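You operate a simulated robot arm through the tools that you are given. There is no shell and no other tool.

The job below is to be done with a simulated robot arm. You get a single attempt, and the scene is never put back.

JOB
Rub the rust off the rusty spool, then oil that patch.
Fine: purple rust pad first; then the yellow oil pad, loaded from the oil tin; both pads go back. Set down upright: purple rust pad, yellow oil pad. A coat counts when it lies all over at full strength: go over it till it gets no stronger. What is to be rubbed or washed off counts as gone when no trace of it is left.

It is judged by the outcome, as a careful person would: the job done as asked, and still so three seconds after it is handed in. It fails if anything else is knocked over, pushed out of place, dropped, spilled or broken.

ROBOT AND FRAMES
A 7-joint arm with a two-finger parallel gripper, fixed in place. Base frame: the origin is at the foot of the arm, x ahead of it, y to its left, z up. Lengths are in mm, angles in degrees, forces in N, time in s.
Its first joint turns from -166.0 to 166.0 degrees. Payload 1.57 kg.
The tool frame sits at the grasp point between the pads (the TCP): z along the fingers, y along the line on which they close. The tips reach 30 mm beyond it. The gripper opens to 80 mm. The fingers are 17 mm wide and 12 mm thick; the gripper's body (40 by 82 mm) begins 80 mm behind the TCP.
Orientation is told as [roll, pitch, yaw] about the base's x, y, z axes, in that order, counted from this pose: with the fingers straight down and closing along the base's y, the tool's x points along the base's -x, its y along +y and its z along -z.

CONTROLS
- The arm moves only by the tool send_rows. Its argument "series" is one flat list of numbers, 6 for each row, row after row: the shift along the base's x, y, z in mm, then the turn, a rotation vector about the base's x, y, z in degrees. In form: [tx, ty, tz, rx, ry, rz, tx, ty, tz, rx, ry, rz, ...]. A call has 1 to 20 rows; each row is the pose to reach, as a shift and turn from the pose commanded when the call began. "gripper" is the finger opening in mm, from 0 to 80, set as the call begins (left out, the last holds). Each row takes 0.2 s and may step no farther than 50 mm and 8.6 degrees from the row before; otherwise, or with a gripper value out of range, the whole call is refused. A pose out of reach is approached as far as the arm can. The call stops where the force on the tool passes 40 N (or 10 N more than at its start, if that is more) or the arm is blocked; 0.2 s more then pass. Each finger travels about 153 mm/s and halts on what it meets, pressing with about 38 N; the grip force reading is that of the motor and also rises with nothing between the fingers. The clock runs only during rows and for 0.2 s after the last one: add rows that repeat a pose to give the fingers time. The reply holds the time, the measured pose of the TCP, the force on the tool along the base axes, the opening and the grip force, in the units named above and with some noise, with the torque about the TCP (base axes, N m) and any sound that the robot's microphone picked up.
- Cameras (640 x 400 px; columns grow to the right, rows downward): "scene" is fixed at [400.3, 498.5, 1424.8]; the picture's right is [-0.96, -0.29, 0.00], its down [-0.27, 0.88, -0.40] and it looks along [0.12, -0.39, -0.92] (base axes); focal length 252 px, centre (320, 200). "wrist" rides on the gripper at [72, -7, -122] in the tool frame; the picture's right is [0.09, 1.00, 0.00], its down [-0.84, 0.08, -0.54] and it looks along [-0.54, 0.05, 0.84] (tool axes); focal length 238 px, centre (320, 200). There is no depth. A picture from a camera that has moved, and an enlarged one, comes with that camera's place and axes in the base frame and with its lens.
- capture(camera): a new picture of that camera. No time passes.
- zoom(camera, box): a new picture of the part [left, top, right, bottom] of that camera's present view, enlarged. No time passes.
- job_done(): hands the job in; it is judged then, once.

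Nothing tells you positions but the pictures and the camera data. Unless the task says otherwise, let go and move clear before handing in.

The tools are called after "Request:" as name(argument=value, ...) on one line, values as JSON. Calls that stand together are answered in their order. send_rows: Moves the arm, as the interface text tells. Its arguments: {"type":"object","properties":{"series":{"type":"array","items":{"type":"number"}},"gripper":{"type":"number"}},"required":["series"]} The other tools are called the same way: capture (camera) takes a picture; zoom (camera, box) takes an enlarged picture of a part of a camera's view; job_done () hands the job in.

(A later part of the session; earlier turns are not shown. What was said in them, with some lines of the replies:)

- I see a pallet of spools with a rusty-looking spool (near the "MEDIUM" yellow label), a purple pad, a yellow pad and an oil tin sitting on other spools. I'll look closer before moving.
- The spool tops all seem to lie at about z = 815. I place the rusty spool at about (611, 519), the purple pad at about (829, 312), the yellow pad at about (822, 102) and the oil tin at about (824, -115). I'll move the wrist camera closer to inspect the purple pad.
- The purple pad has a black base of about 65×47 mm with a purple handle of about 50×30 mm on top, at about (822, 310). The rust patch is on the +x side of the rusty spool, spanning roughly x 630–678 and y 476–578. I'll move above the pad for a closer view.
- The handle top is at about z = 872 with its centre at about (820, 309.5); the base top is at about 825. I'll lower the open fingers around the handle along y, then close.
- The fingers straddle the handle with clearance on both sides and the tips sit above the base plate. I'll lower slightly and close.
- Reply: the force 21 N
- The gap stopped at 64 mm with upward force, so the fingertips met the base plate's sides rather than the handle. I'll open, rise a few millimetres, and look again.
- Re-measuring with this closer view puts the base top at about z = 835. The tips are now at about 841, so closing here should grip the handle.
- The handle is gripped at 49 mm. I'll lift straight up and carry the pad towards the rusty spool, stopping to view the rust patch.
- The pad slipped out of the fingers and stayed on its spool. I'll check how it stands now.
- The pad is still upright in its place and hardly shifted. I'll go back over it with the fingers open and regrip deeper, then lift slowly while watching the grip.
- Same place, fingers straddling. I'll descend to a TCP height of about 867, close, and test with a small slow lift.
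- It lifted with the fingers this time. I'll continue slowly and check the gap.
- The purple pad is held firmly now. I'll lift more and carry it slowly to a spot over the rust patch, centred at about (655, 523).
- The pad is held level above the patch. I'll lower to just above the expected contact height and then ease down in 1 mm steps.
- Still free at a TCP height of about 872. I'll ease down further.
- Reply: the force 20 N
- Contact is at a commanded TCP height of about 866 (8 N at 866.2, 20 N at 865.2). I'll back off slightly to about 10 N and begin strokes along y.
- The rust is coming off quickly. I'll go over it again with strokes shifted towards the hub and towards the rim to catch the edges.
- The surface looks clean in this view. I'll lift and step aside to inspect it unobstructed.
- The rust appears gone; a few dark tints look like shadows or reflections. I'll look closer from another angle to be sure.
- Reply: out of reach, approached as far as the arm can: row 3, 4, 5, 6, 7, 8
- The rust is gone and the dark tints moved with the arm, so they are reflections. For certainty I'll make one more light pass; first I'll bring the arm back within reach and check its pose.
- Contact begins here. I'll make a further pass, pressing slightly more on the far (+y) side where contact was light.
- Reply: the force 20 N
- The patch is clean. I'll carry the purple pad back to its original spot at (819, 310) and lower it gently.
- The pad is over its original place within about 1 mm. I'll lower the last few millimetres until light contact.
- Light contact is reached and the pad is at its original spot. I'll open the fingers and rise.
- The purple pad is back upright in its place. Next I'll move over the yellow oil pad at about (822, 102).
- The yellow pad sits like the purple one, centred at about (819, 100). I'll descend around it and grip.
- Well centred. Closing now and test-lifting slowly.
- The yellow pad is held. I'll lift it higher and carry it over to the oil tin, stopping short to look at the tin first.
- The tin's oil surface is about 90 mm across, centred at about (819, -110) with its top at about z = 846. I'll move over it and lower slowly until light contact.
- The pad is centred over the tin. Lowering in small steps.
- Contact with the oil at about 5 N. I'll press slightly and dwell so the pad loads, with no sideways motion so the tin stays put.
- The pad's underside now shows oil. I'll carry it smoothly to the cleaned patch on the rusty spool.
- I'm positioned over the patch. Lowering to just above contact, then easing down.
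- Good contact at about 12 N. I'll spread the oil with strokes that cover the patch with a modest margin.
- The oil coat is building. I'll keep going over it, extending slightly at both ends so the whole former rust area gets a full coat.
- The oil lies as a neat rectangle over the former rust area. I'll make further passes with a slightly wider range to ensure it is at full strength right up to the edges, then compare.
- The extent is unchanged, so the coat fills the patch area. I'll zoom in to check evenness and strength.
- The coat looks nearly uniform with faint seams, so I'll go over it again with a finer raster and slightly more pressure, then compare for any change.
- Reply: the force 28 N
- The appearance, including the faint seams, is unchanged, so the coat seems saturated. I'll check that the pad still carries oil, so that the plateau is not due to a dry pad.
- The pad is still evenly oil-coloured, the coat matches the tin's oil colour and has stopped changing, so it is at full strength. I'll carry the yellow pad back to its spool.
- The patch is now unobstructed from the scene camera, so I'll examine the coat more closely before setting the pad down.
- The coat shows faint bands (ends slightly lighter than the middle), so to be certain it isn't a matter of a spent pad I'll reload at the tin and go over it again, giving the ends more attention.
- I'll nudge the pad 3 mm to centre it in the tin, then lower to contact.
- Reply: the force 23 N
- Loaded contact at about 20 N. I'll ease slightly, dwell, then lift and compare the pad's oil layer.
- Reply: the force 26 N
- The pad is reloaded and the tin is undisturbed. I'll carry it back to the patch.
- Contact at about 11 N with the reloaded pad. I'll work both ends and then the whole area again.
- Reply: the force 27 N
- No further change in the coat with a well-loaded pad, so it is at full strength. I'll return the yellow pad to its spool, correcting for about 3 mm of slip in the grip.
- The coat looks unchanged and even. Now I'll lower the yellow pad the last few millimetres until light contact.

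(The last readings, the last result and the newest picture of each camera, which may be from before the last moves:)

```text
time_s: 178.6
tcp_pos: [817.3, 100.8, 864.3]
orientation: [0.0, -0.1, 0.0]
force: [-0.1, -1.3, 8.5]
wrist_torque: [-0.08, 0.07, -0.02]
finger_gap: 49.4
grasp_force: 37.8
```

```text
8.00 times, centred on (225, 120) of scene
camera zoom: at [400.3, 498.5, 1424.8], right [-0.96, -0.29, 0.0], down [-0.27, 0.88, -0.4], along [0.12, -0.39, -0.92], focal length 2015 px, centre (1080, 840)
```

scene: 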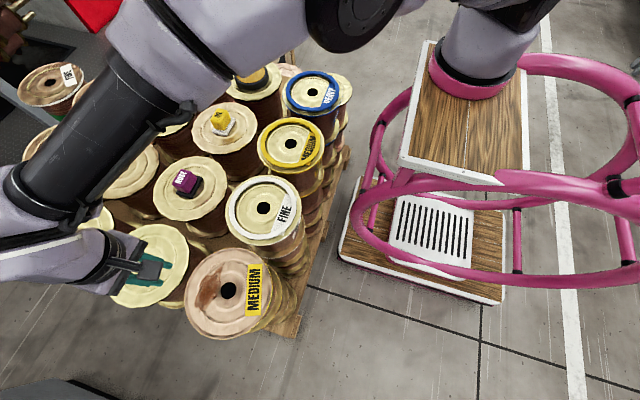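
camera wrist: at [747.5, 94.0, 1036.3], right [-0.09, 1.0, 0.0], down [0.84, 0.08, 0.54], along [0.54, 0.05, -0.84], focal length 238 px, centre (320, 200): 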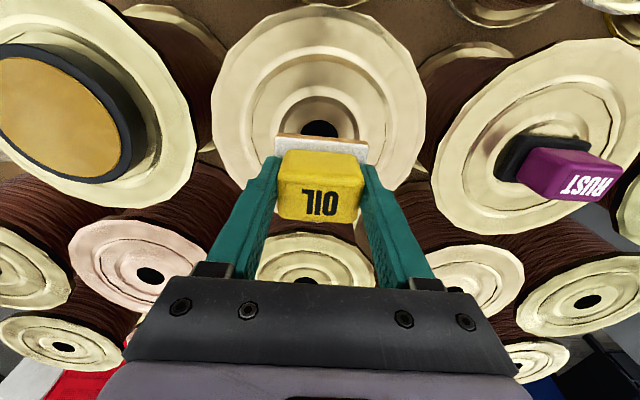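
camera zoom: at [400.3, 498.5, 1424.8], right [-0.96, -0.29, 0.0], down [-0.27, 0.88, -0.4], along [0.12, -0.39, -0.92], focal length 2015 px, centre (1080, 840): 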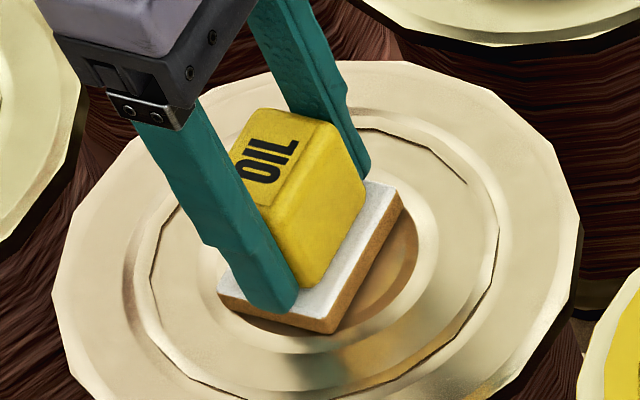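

The pad sits at its original spot with light contact. I'll ease up half a millimetre, open the fingers and rise.

Request:
send_rows(series=[0, 0, 0.5, 0, 0, 0, 0, 0, 0.5, 0, 0, 0])

Request:
send_rows(series=[0, 0, 0, 0, 0, 0, 0, 0, 0, 0, 0, 0, 0, 0, 4, 0, 0, 0, 0, 0, 20, 0, 0, 0, 0, 0, 45, 0, 0, 0, 0, 0, 80, 0, 0, 0, 0, 0, 80, 0, 0, 0], gripper=80)

Request:
zoom(camera="scene", box=[200, 95, 250, 145])

Request:
capture(camera="wrist")

```text
time_s: 179.2
tcp_pos: [815.0, 101.7, 864.7]
orientation: [0.0, 0.0, 0.0]
force: [1.7, -1.3, 5.7]
wrist_torque: [-0.01, -0.08, -0.01]
finger_gap: 49.1
grasp_force: 38.0
```

```text
time_s: 180.8
tcp_pos: [815.9, 100.4, 944.2]
orientation: [0.0, -0.1, 0.0]
force: [0.8, -0.6, 1.0]
wrist_torque: [-0.01, -0.01, 0.02]
finger_gap: 79.8
grasp_force: 0.1
```

```text
8.00 times, centred on (225, 120) of scene
camera zoom: at [400.3, 498.5, 1424.8], right [-0.96, -0.29, 0.0], down [-0.27, 0.88, -0.4], along [0.12, -0.39, -0.92], focal length 2015 px, centre (1080, 840)
```

zoom: 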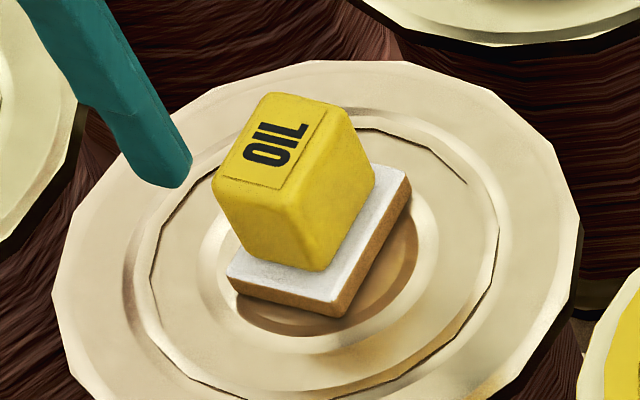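

```text
taken
camera wrist: at [743.0, 93.3, 1065.7], right [-0.09, 1.0, 0.0], down [0.84, 0.08, 0.54], along [0.54, 0.05, -0.84], focal length 238 px, centre (320, 200)
```

wrist: 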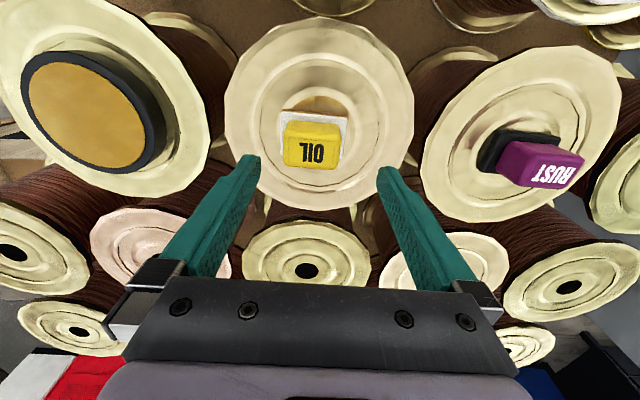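

The yellow pad appears to have shifted a few millimetres on release. I'll look closely at how it sits.

Request:
zoom(camera="wrist", box=[220, 60, 420, 200])

Request:
zoom(camera="scene", box=[205, 100, 240, 130])

Request:
capture(camera="scene")

```text
2.86 times, centred on (320, 130) of wrist
camera zoom: at [743.0, 93.3, 1065.7], right [-0.09, 1.0, 0.0], down [0.84, 0.08, 0.54], along [0.54, 0.05, -0.84], focal length 681 px, centre (320, 400)
```

zoom: 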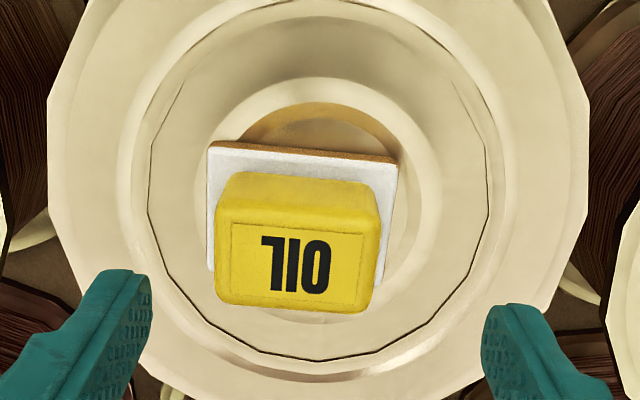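

```text
13.33 times, centred on (222, 115) of scene
camera zoom: at [400.3, 498.5, 1424.8], right [-0.96, -0.29, 0.0], down [-0.27, 0.88, -0.4], along [0.12, -0.39, -0.92], focal length 3358 px, centre (1620, 1333)
```

zoom: 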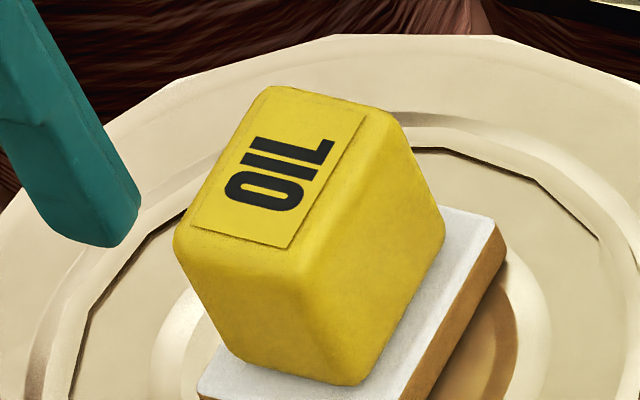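

```text
taken
```

scene: 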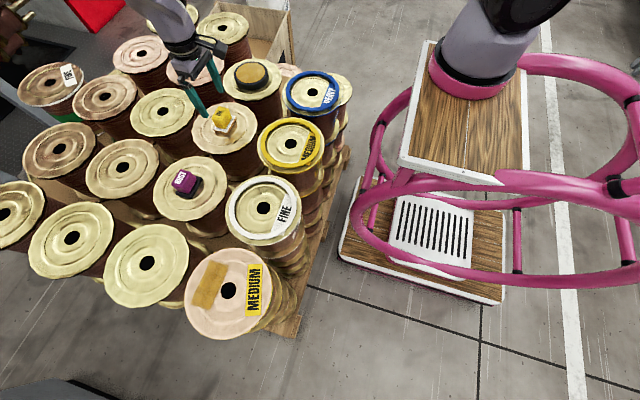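

The pad stands upright but was dragged about 7 mm towards -y by a fingertip that touched its base. I'll regrip it a little higher and set it back in the centre of the hub.

Request:
send_rows(series=[4, -7, -15, 0, 0, 0, 4, -7, -35, 0, 0, 0, 4, -7, -52, 0, 0, 0, 4, -7, -65, 0, 0, 0, 4, -7, -73, 0, 0, 0, 4, -7, -73, 0, 0, 0], gripper=80)

Request:
zoom(camera="wrist", box=[220, 100, 420, 225])

Request:
zoom(camera="scene", box=[200, 95, 250, 145])

```text
time_s: 182.2
tcp_pos: [818.9, 93.7, 870.0]
orientation: [0.1, -0.1, 0.0]
force: [-0.1, -0.5, -0.5]
wrist_torque: [0.0, 0.02, 0.0]
finger_gap: 79.9
grasp_force: 0.0
```

```text
3.20 times, centred on (320, 162) of wrist
camera zoom: at [747.3, 86.7, 991.6], right [-0.09, 1.0, 0.0], down [0.84, 0.08, 0.54], along [0.54, 0.05, -0.84], focal length 763 px, centre (320, 320)
```

zoom: 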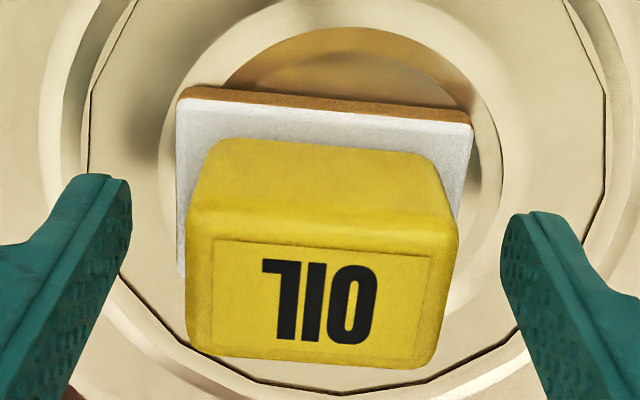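

```text
8.00 times, centred on (225, 120) of scene
camera zoom: at [400.3, 498.5, 1424.8], right [-0.96, -0.29, 0.0], down [-0.27, 0.88, -0.4], along [0.12, -0.39, -0.92], focal length 2015 px, centre (1080, 840)
```

zoom: 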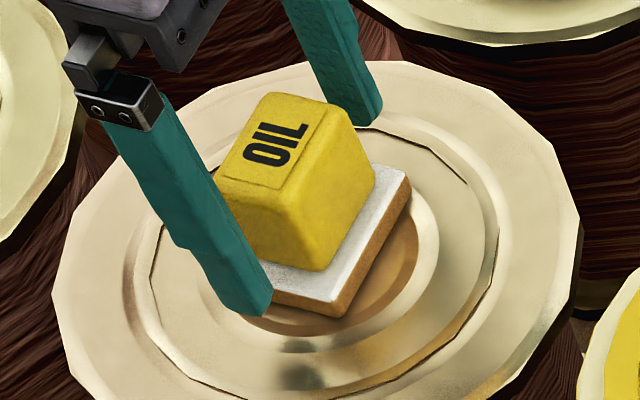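

The fingers straddle the pad evenly. I'll close, lift slightly, shift it back +7 mm in y and set it down.

Request:
send_rows(series=[0, 0, 0, 0, 0, 0, 0, 0, 0, 0, 0, 0, 0, 0, 0, 0, 0, 0, 0, 0, 0, 0, 0, 0], gripper=0)

Request:
send_rows(series=[0, 0, 1, 0, 0, 0, 0, 0, 3, 0, 0, 0, 0, 0, 5, 0, 0, 0, 0, 2, 6, 0, 0, 0, 0, 5, 6, 0, 0, 0, 0, 7, 6, 0, 0, 0, 0, 7, 6, 0, 0, 0])

Request:
zoom(camera="wrist", box=[220, 100, 420, 225])

Request:
zoom(camera="scene", box=[200, 95, 250, 145])

```text
time_s: 183.2
tcp_pos: [819.1, 93.3, 870.9]
orientation: [0.0, 0.0, 0.0]
force: [1.1, 0.2, -0.1]
wrist_torque: [0.0, -0.05, -0.02]
finger_gap: 49.0
grasp_force: 38.0
```

```text
time_s: 184.8
tcp_pos: [821.0, 99.5, 876.5]
orientation: [0.0, -0.1, 0.0]
force: [-0.1, -0.7, -0.8]
wrist_torque: [-0.01, -0.01, -0.02]
finger_gap: 48.9
grasp_force: 38.0
```

```text
3.20 times, centred on (320, 162) of wrist
camera zoom: at [747.6, 93.7, 998.1], right [-0.09, 1.0, 0.0], down [0.84, 0.08, 0.54], along [0.54, 0.05, -0.84], focal length 763 px, centre (320, 320)
```

zoom: 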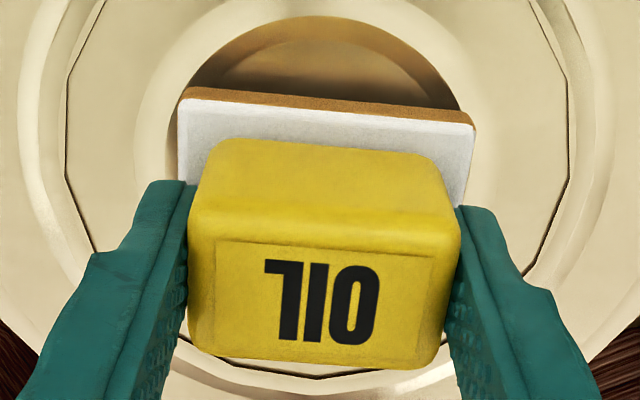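

```text
8.00 times, centred on (225, 120) of scene
camera zoom: at [400.3, 498.5, 1424.8], right [-0.96, -0.29, 0.0], down [-0.27, 0.88, -0.4], along [0.12, -0.39, -0.92], focal length 2015 px, centre (1080, 840)
```

zoom: 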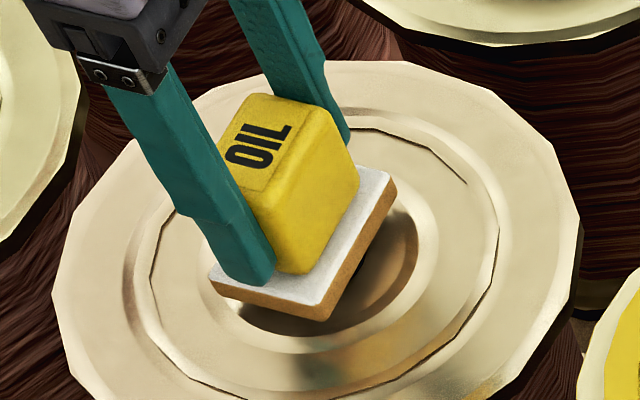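

Request:
send_rows(series=[0, 0, -2, 0, 0, 0, 0, 0, -4, 0, 0, 0, 0, 0, -5, 0, 0, 0, 0, 0, -5, 0, 0, 0])

Request:
send_rows(series=[0, 0, -0.6, 0, 0, 0, 0, 0, -0.6, 0, 0, 0])

Request:
send_rows(series=[0, 0, -0.6, 0, 0, 0, 0, 0, -0.6, 0, 0, 0])

Request:
send_rows(series=[0, 0, -0.6, 0, 0, 0, 0, 0, -0.6, 0, 0, 0])

```text
time_s: 185.8
tcp_pos: [820.6, 100.4, 871.6]
orientation: [0.0, 0.0, 0.0]
force: [0.8, -0.5, 0.0]
wrist_torque: [0.02, 0.02, -0.01]
finger_gap: 49.1
grasp_force: 38.1
```

```text
time_s: 186.4
tcp_pos: [820.1, 100.3, 870.5]
orientation: [0.0, -0.1, 0.0]
force: [0.0, -0.7, -1.2]
wrist_torque: [-0.02, 0.02, -0.02]
finger_gap: 49.2
grasp_force: 38.4
```

```text
time_s: 187.0
tcp_pos: [819.5, 100.8, 871.3]
orientation: [0.0, 0.1, 0.0]
force: [-0.4, -0.2, -1.6]
wrist_torque: [-0.01, -0.02, -0.02]
finger_gap: 49.2
grasp_force: 38.0
```

```text
time_s: 187.6
tcp_pos: [820.7, 100.5, 870.4]
orientation: [0.0, -0.1, 0.1]
force: [0.6, -0.6, 1.4]
wrist_torque: [-0.03, -0.01, 0.03]
finger_gap: 49.3
grasp_force: 38.1
```

Request:
send_rows(series=[0, 0, -0.3, 0, 0, 0, 0, 0, -0.3, 0, 0, 0])

Request:
send_rows(series=[0, 0, 0, 0, 0, 0, 0, 0, 0, 0, 0, 0], gripper=60)

Request:
zoom(camera="scene", box=[200, 95, 250, 145])

Request:
zoom(camera="wrist", box=[220, 100, 420, 225])

```text
time_s: 188.2
tcp_pos: [819.2, 100.2, 870.7]
orientation: [-0.1, 0.0, 0.0]
force: [-2.7, 0.2, 8.1]
wrist_torque: [-0.05, 0.18, -0.05]
finger_gap: 49.1
grasp_force: 37.9
```

```text
time_s: 188.8
tcp_pos: [820.9, 99.6, 870.5]
orientation: [0.0, -0.1, 0.0]
force: [0.7, -0.3, 0.7]
wrist_torque: [0.0, 0.03, -0.02]
finger_gap: 60.0
grasp_force: 0.1
```

```text
8.00 times, centred on (225, 120) of scene
camera zoom: at [400.3, 498.5, 1424.8], right [-0.96, -0.29, 0.0], down [-0.27, 0.88, -0.4], along [0.12, -0.39, -0.92], focal length 2015 px, centre (1080, 840)
```

zoom: 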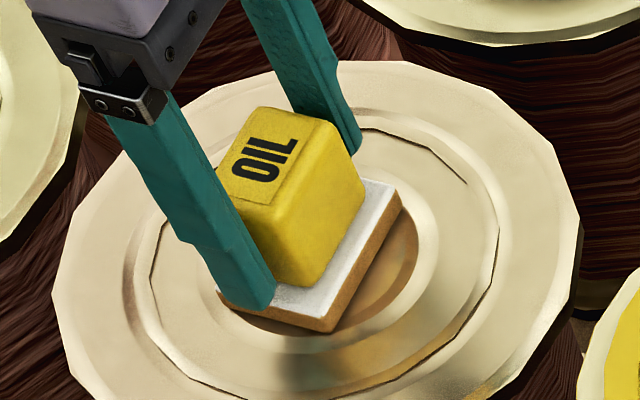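

```text
3.20 times, centred on (320, 162) of wrist
camera zoom: at [748.0, 93.6, 990.9], right [-0.09, 1.0, 0.0], down [0.84, 0.08, 0.54], along [0.54, 0.05, -0.84], focal length 763 px, centre (320, 320)
```

zoom: 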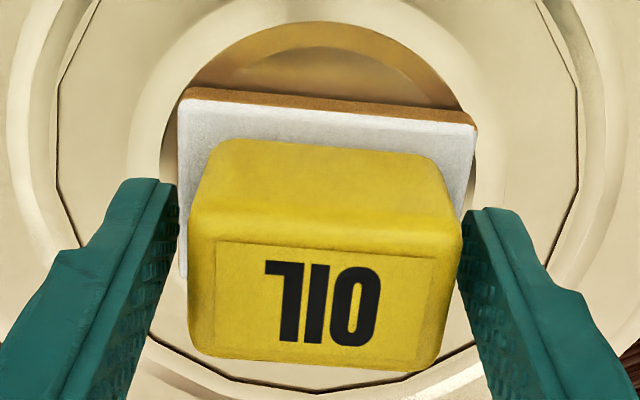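

The pad is released at its original position. I'll rise straight up and verify everything.

Request:
send_rows(series=[0, 0, 0, 0, 0, 0, 0, 0, 3, 0, 0, 0, 0, 0, 12, 0, 0, 0, 0, 0, 30, 0, 0, 0, 0, 0, 60, 0, 0, 0, 0, 0, 95, 0, 0, 0, -30, 0, 125, 0, 0, 0, -70, 0, 150, 0, 0, 0, -110, 0, 175, 0, 0, 0, -150, 0, 200, 0, 0, 0, -150, 0, 200, 0, 0, 0], gripper=76)

Request:
capture(camera="scene")

Request:
zoom(camera="scene", box=[200, 95, 250, 145])

Request:
zoom(camera="scene", box=[165, 155, 215, 205])

Request:
zoom(camera="scene", box=[170, 235, 290, 345])

Request:
capture(camera="wrist")

```text
time_s: 191.2
tcp_pos: [669.4, 102.0, 1071.1]
orientation: [-0.1, -0.1, 0.0]
force: [0.1, 0.3, -0.4]
wrist_torque: [-0.01, 0.01, 0.02]
finger_gap: 75.8
grasp_force: 0.0
```

```text
taken
```

scene: 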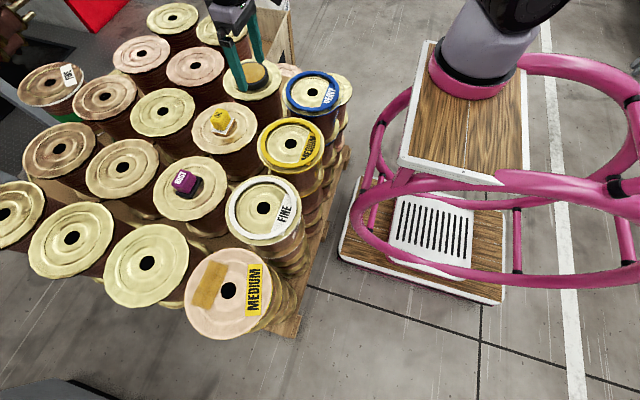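

```text
8.00 times, centred on (225, 120) of scene
camera zoom: at [400.3, 498.5, 1424.8], right [-0.96, -0.29, 0.0], down [-0.27, 0.88, -0.4], along [0.12, -0.39, -0.92], focal length 2015 px, centre (1080, 840)
```

zoom: 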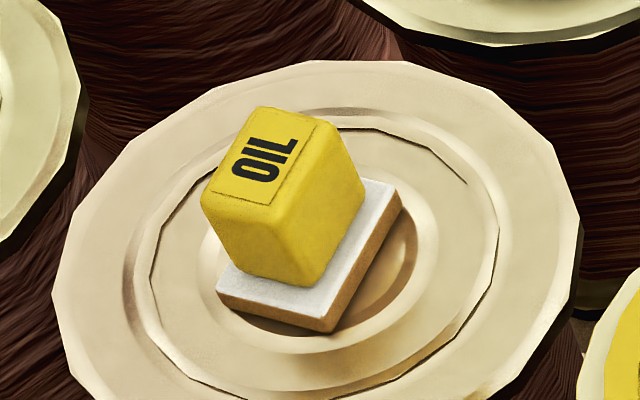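

```text
8.00 times, centred on (190, 180) of scene
camera zoom: at [400.3, 498.5, 1424.8], right [-0.96, -0.29, 0.0], down [-0.27, 0.88, -0.4], along [0.12, -0.39, -0.92], focal length 2015 px, centre (1360, 360)
```

zoom: 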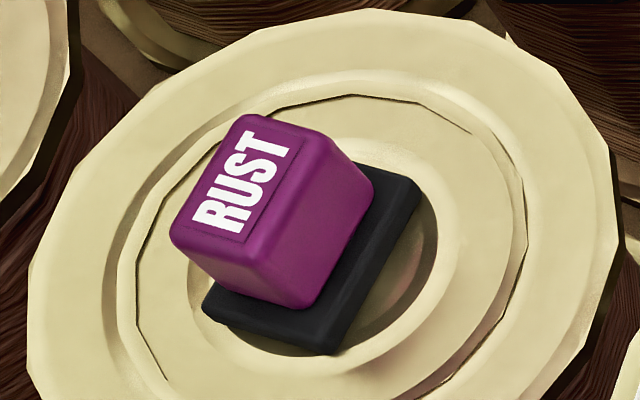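

```text
3.64 times, centred on (230, 290) of scene
camera zoom: at [400.3, 498.5, 1424.8], right [-0.96, -0.29, 0.0], down [-0.27, 0.88, -0.4], along [0.12, -0.39, -0.92], focal length 916 px, centre (647, -127)
```

zoom: 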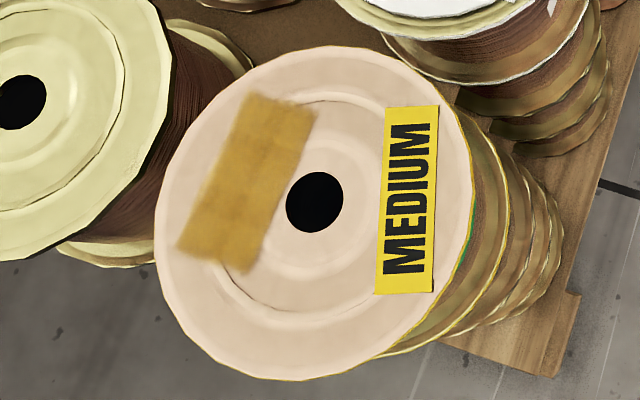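

```text
taken
camera wrist: at [598.1, 95.4, 1191.9], right [-0.09, 1.0, 0.0], down [0.84, 0.08, 0.54], along [0.54, 0.05, -0.84], focal length 238 px, centre (320, 200)
```

wrist: 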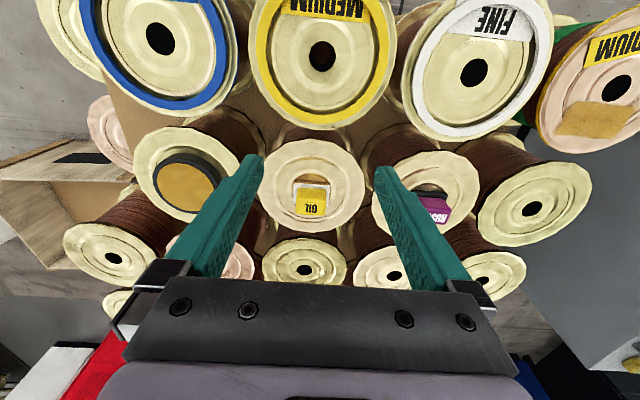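

Both pads are back upright in their original places, and the oil tin and spools are undisturbed. The former rust patch carries an even, full oil coat and the arm is clear, so I'm handing in the job.

Request:
job_done()

```text
The job is handed in.
```

I rubbed the rust off the spool and oiled the patch; the job is handed in. No rust was visible after several passes with the purple pad. The oil covers the whole former rust area and stopped getting stronger, even after I reloaded the pad and went over it again. Faint bands remain in the coat, which I took to be its texture.

Two handling slips happened along the way:

- **Purple pad:** It slipped out of the fingers on the first lift and stayed standing on its spool, moving about 1 mm.
- **Yellow pad:** The first time I set it down, a fingertip dragged it about 7 mm. I gripped it again and put it back where it started.

In the last pictures both pads stand upright in their original places. The oil tin and the other spools look undisturbed, and the arm is clear of everything.
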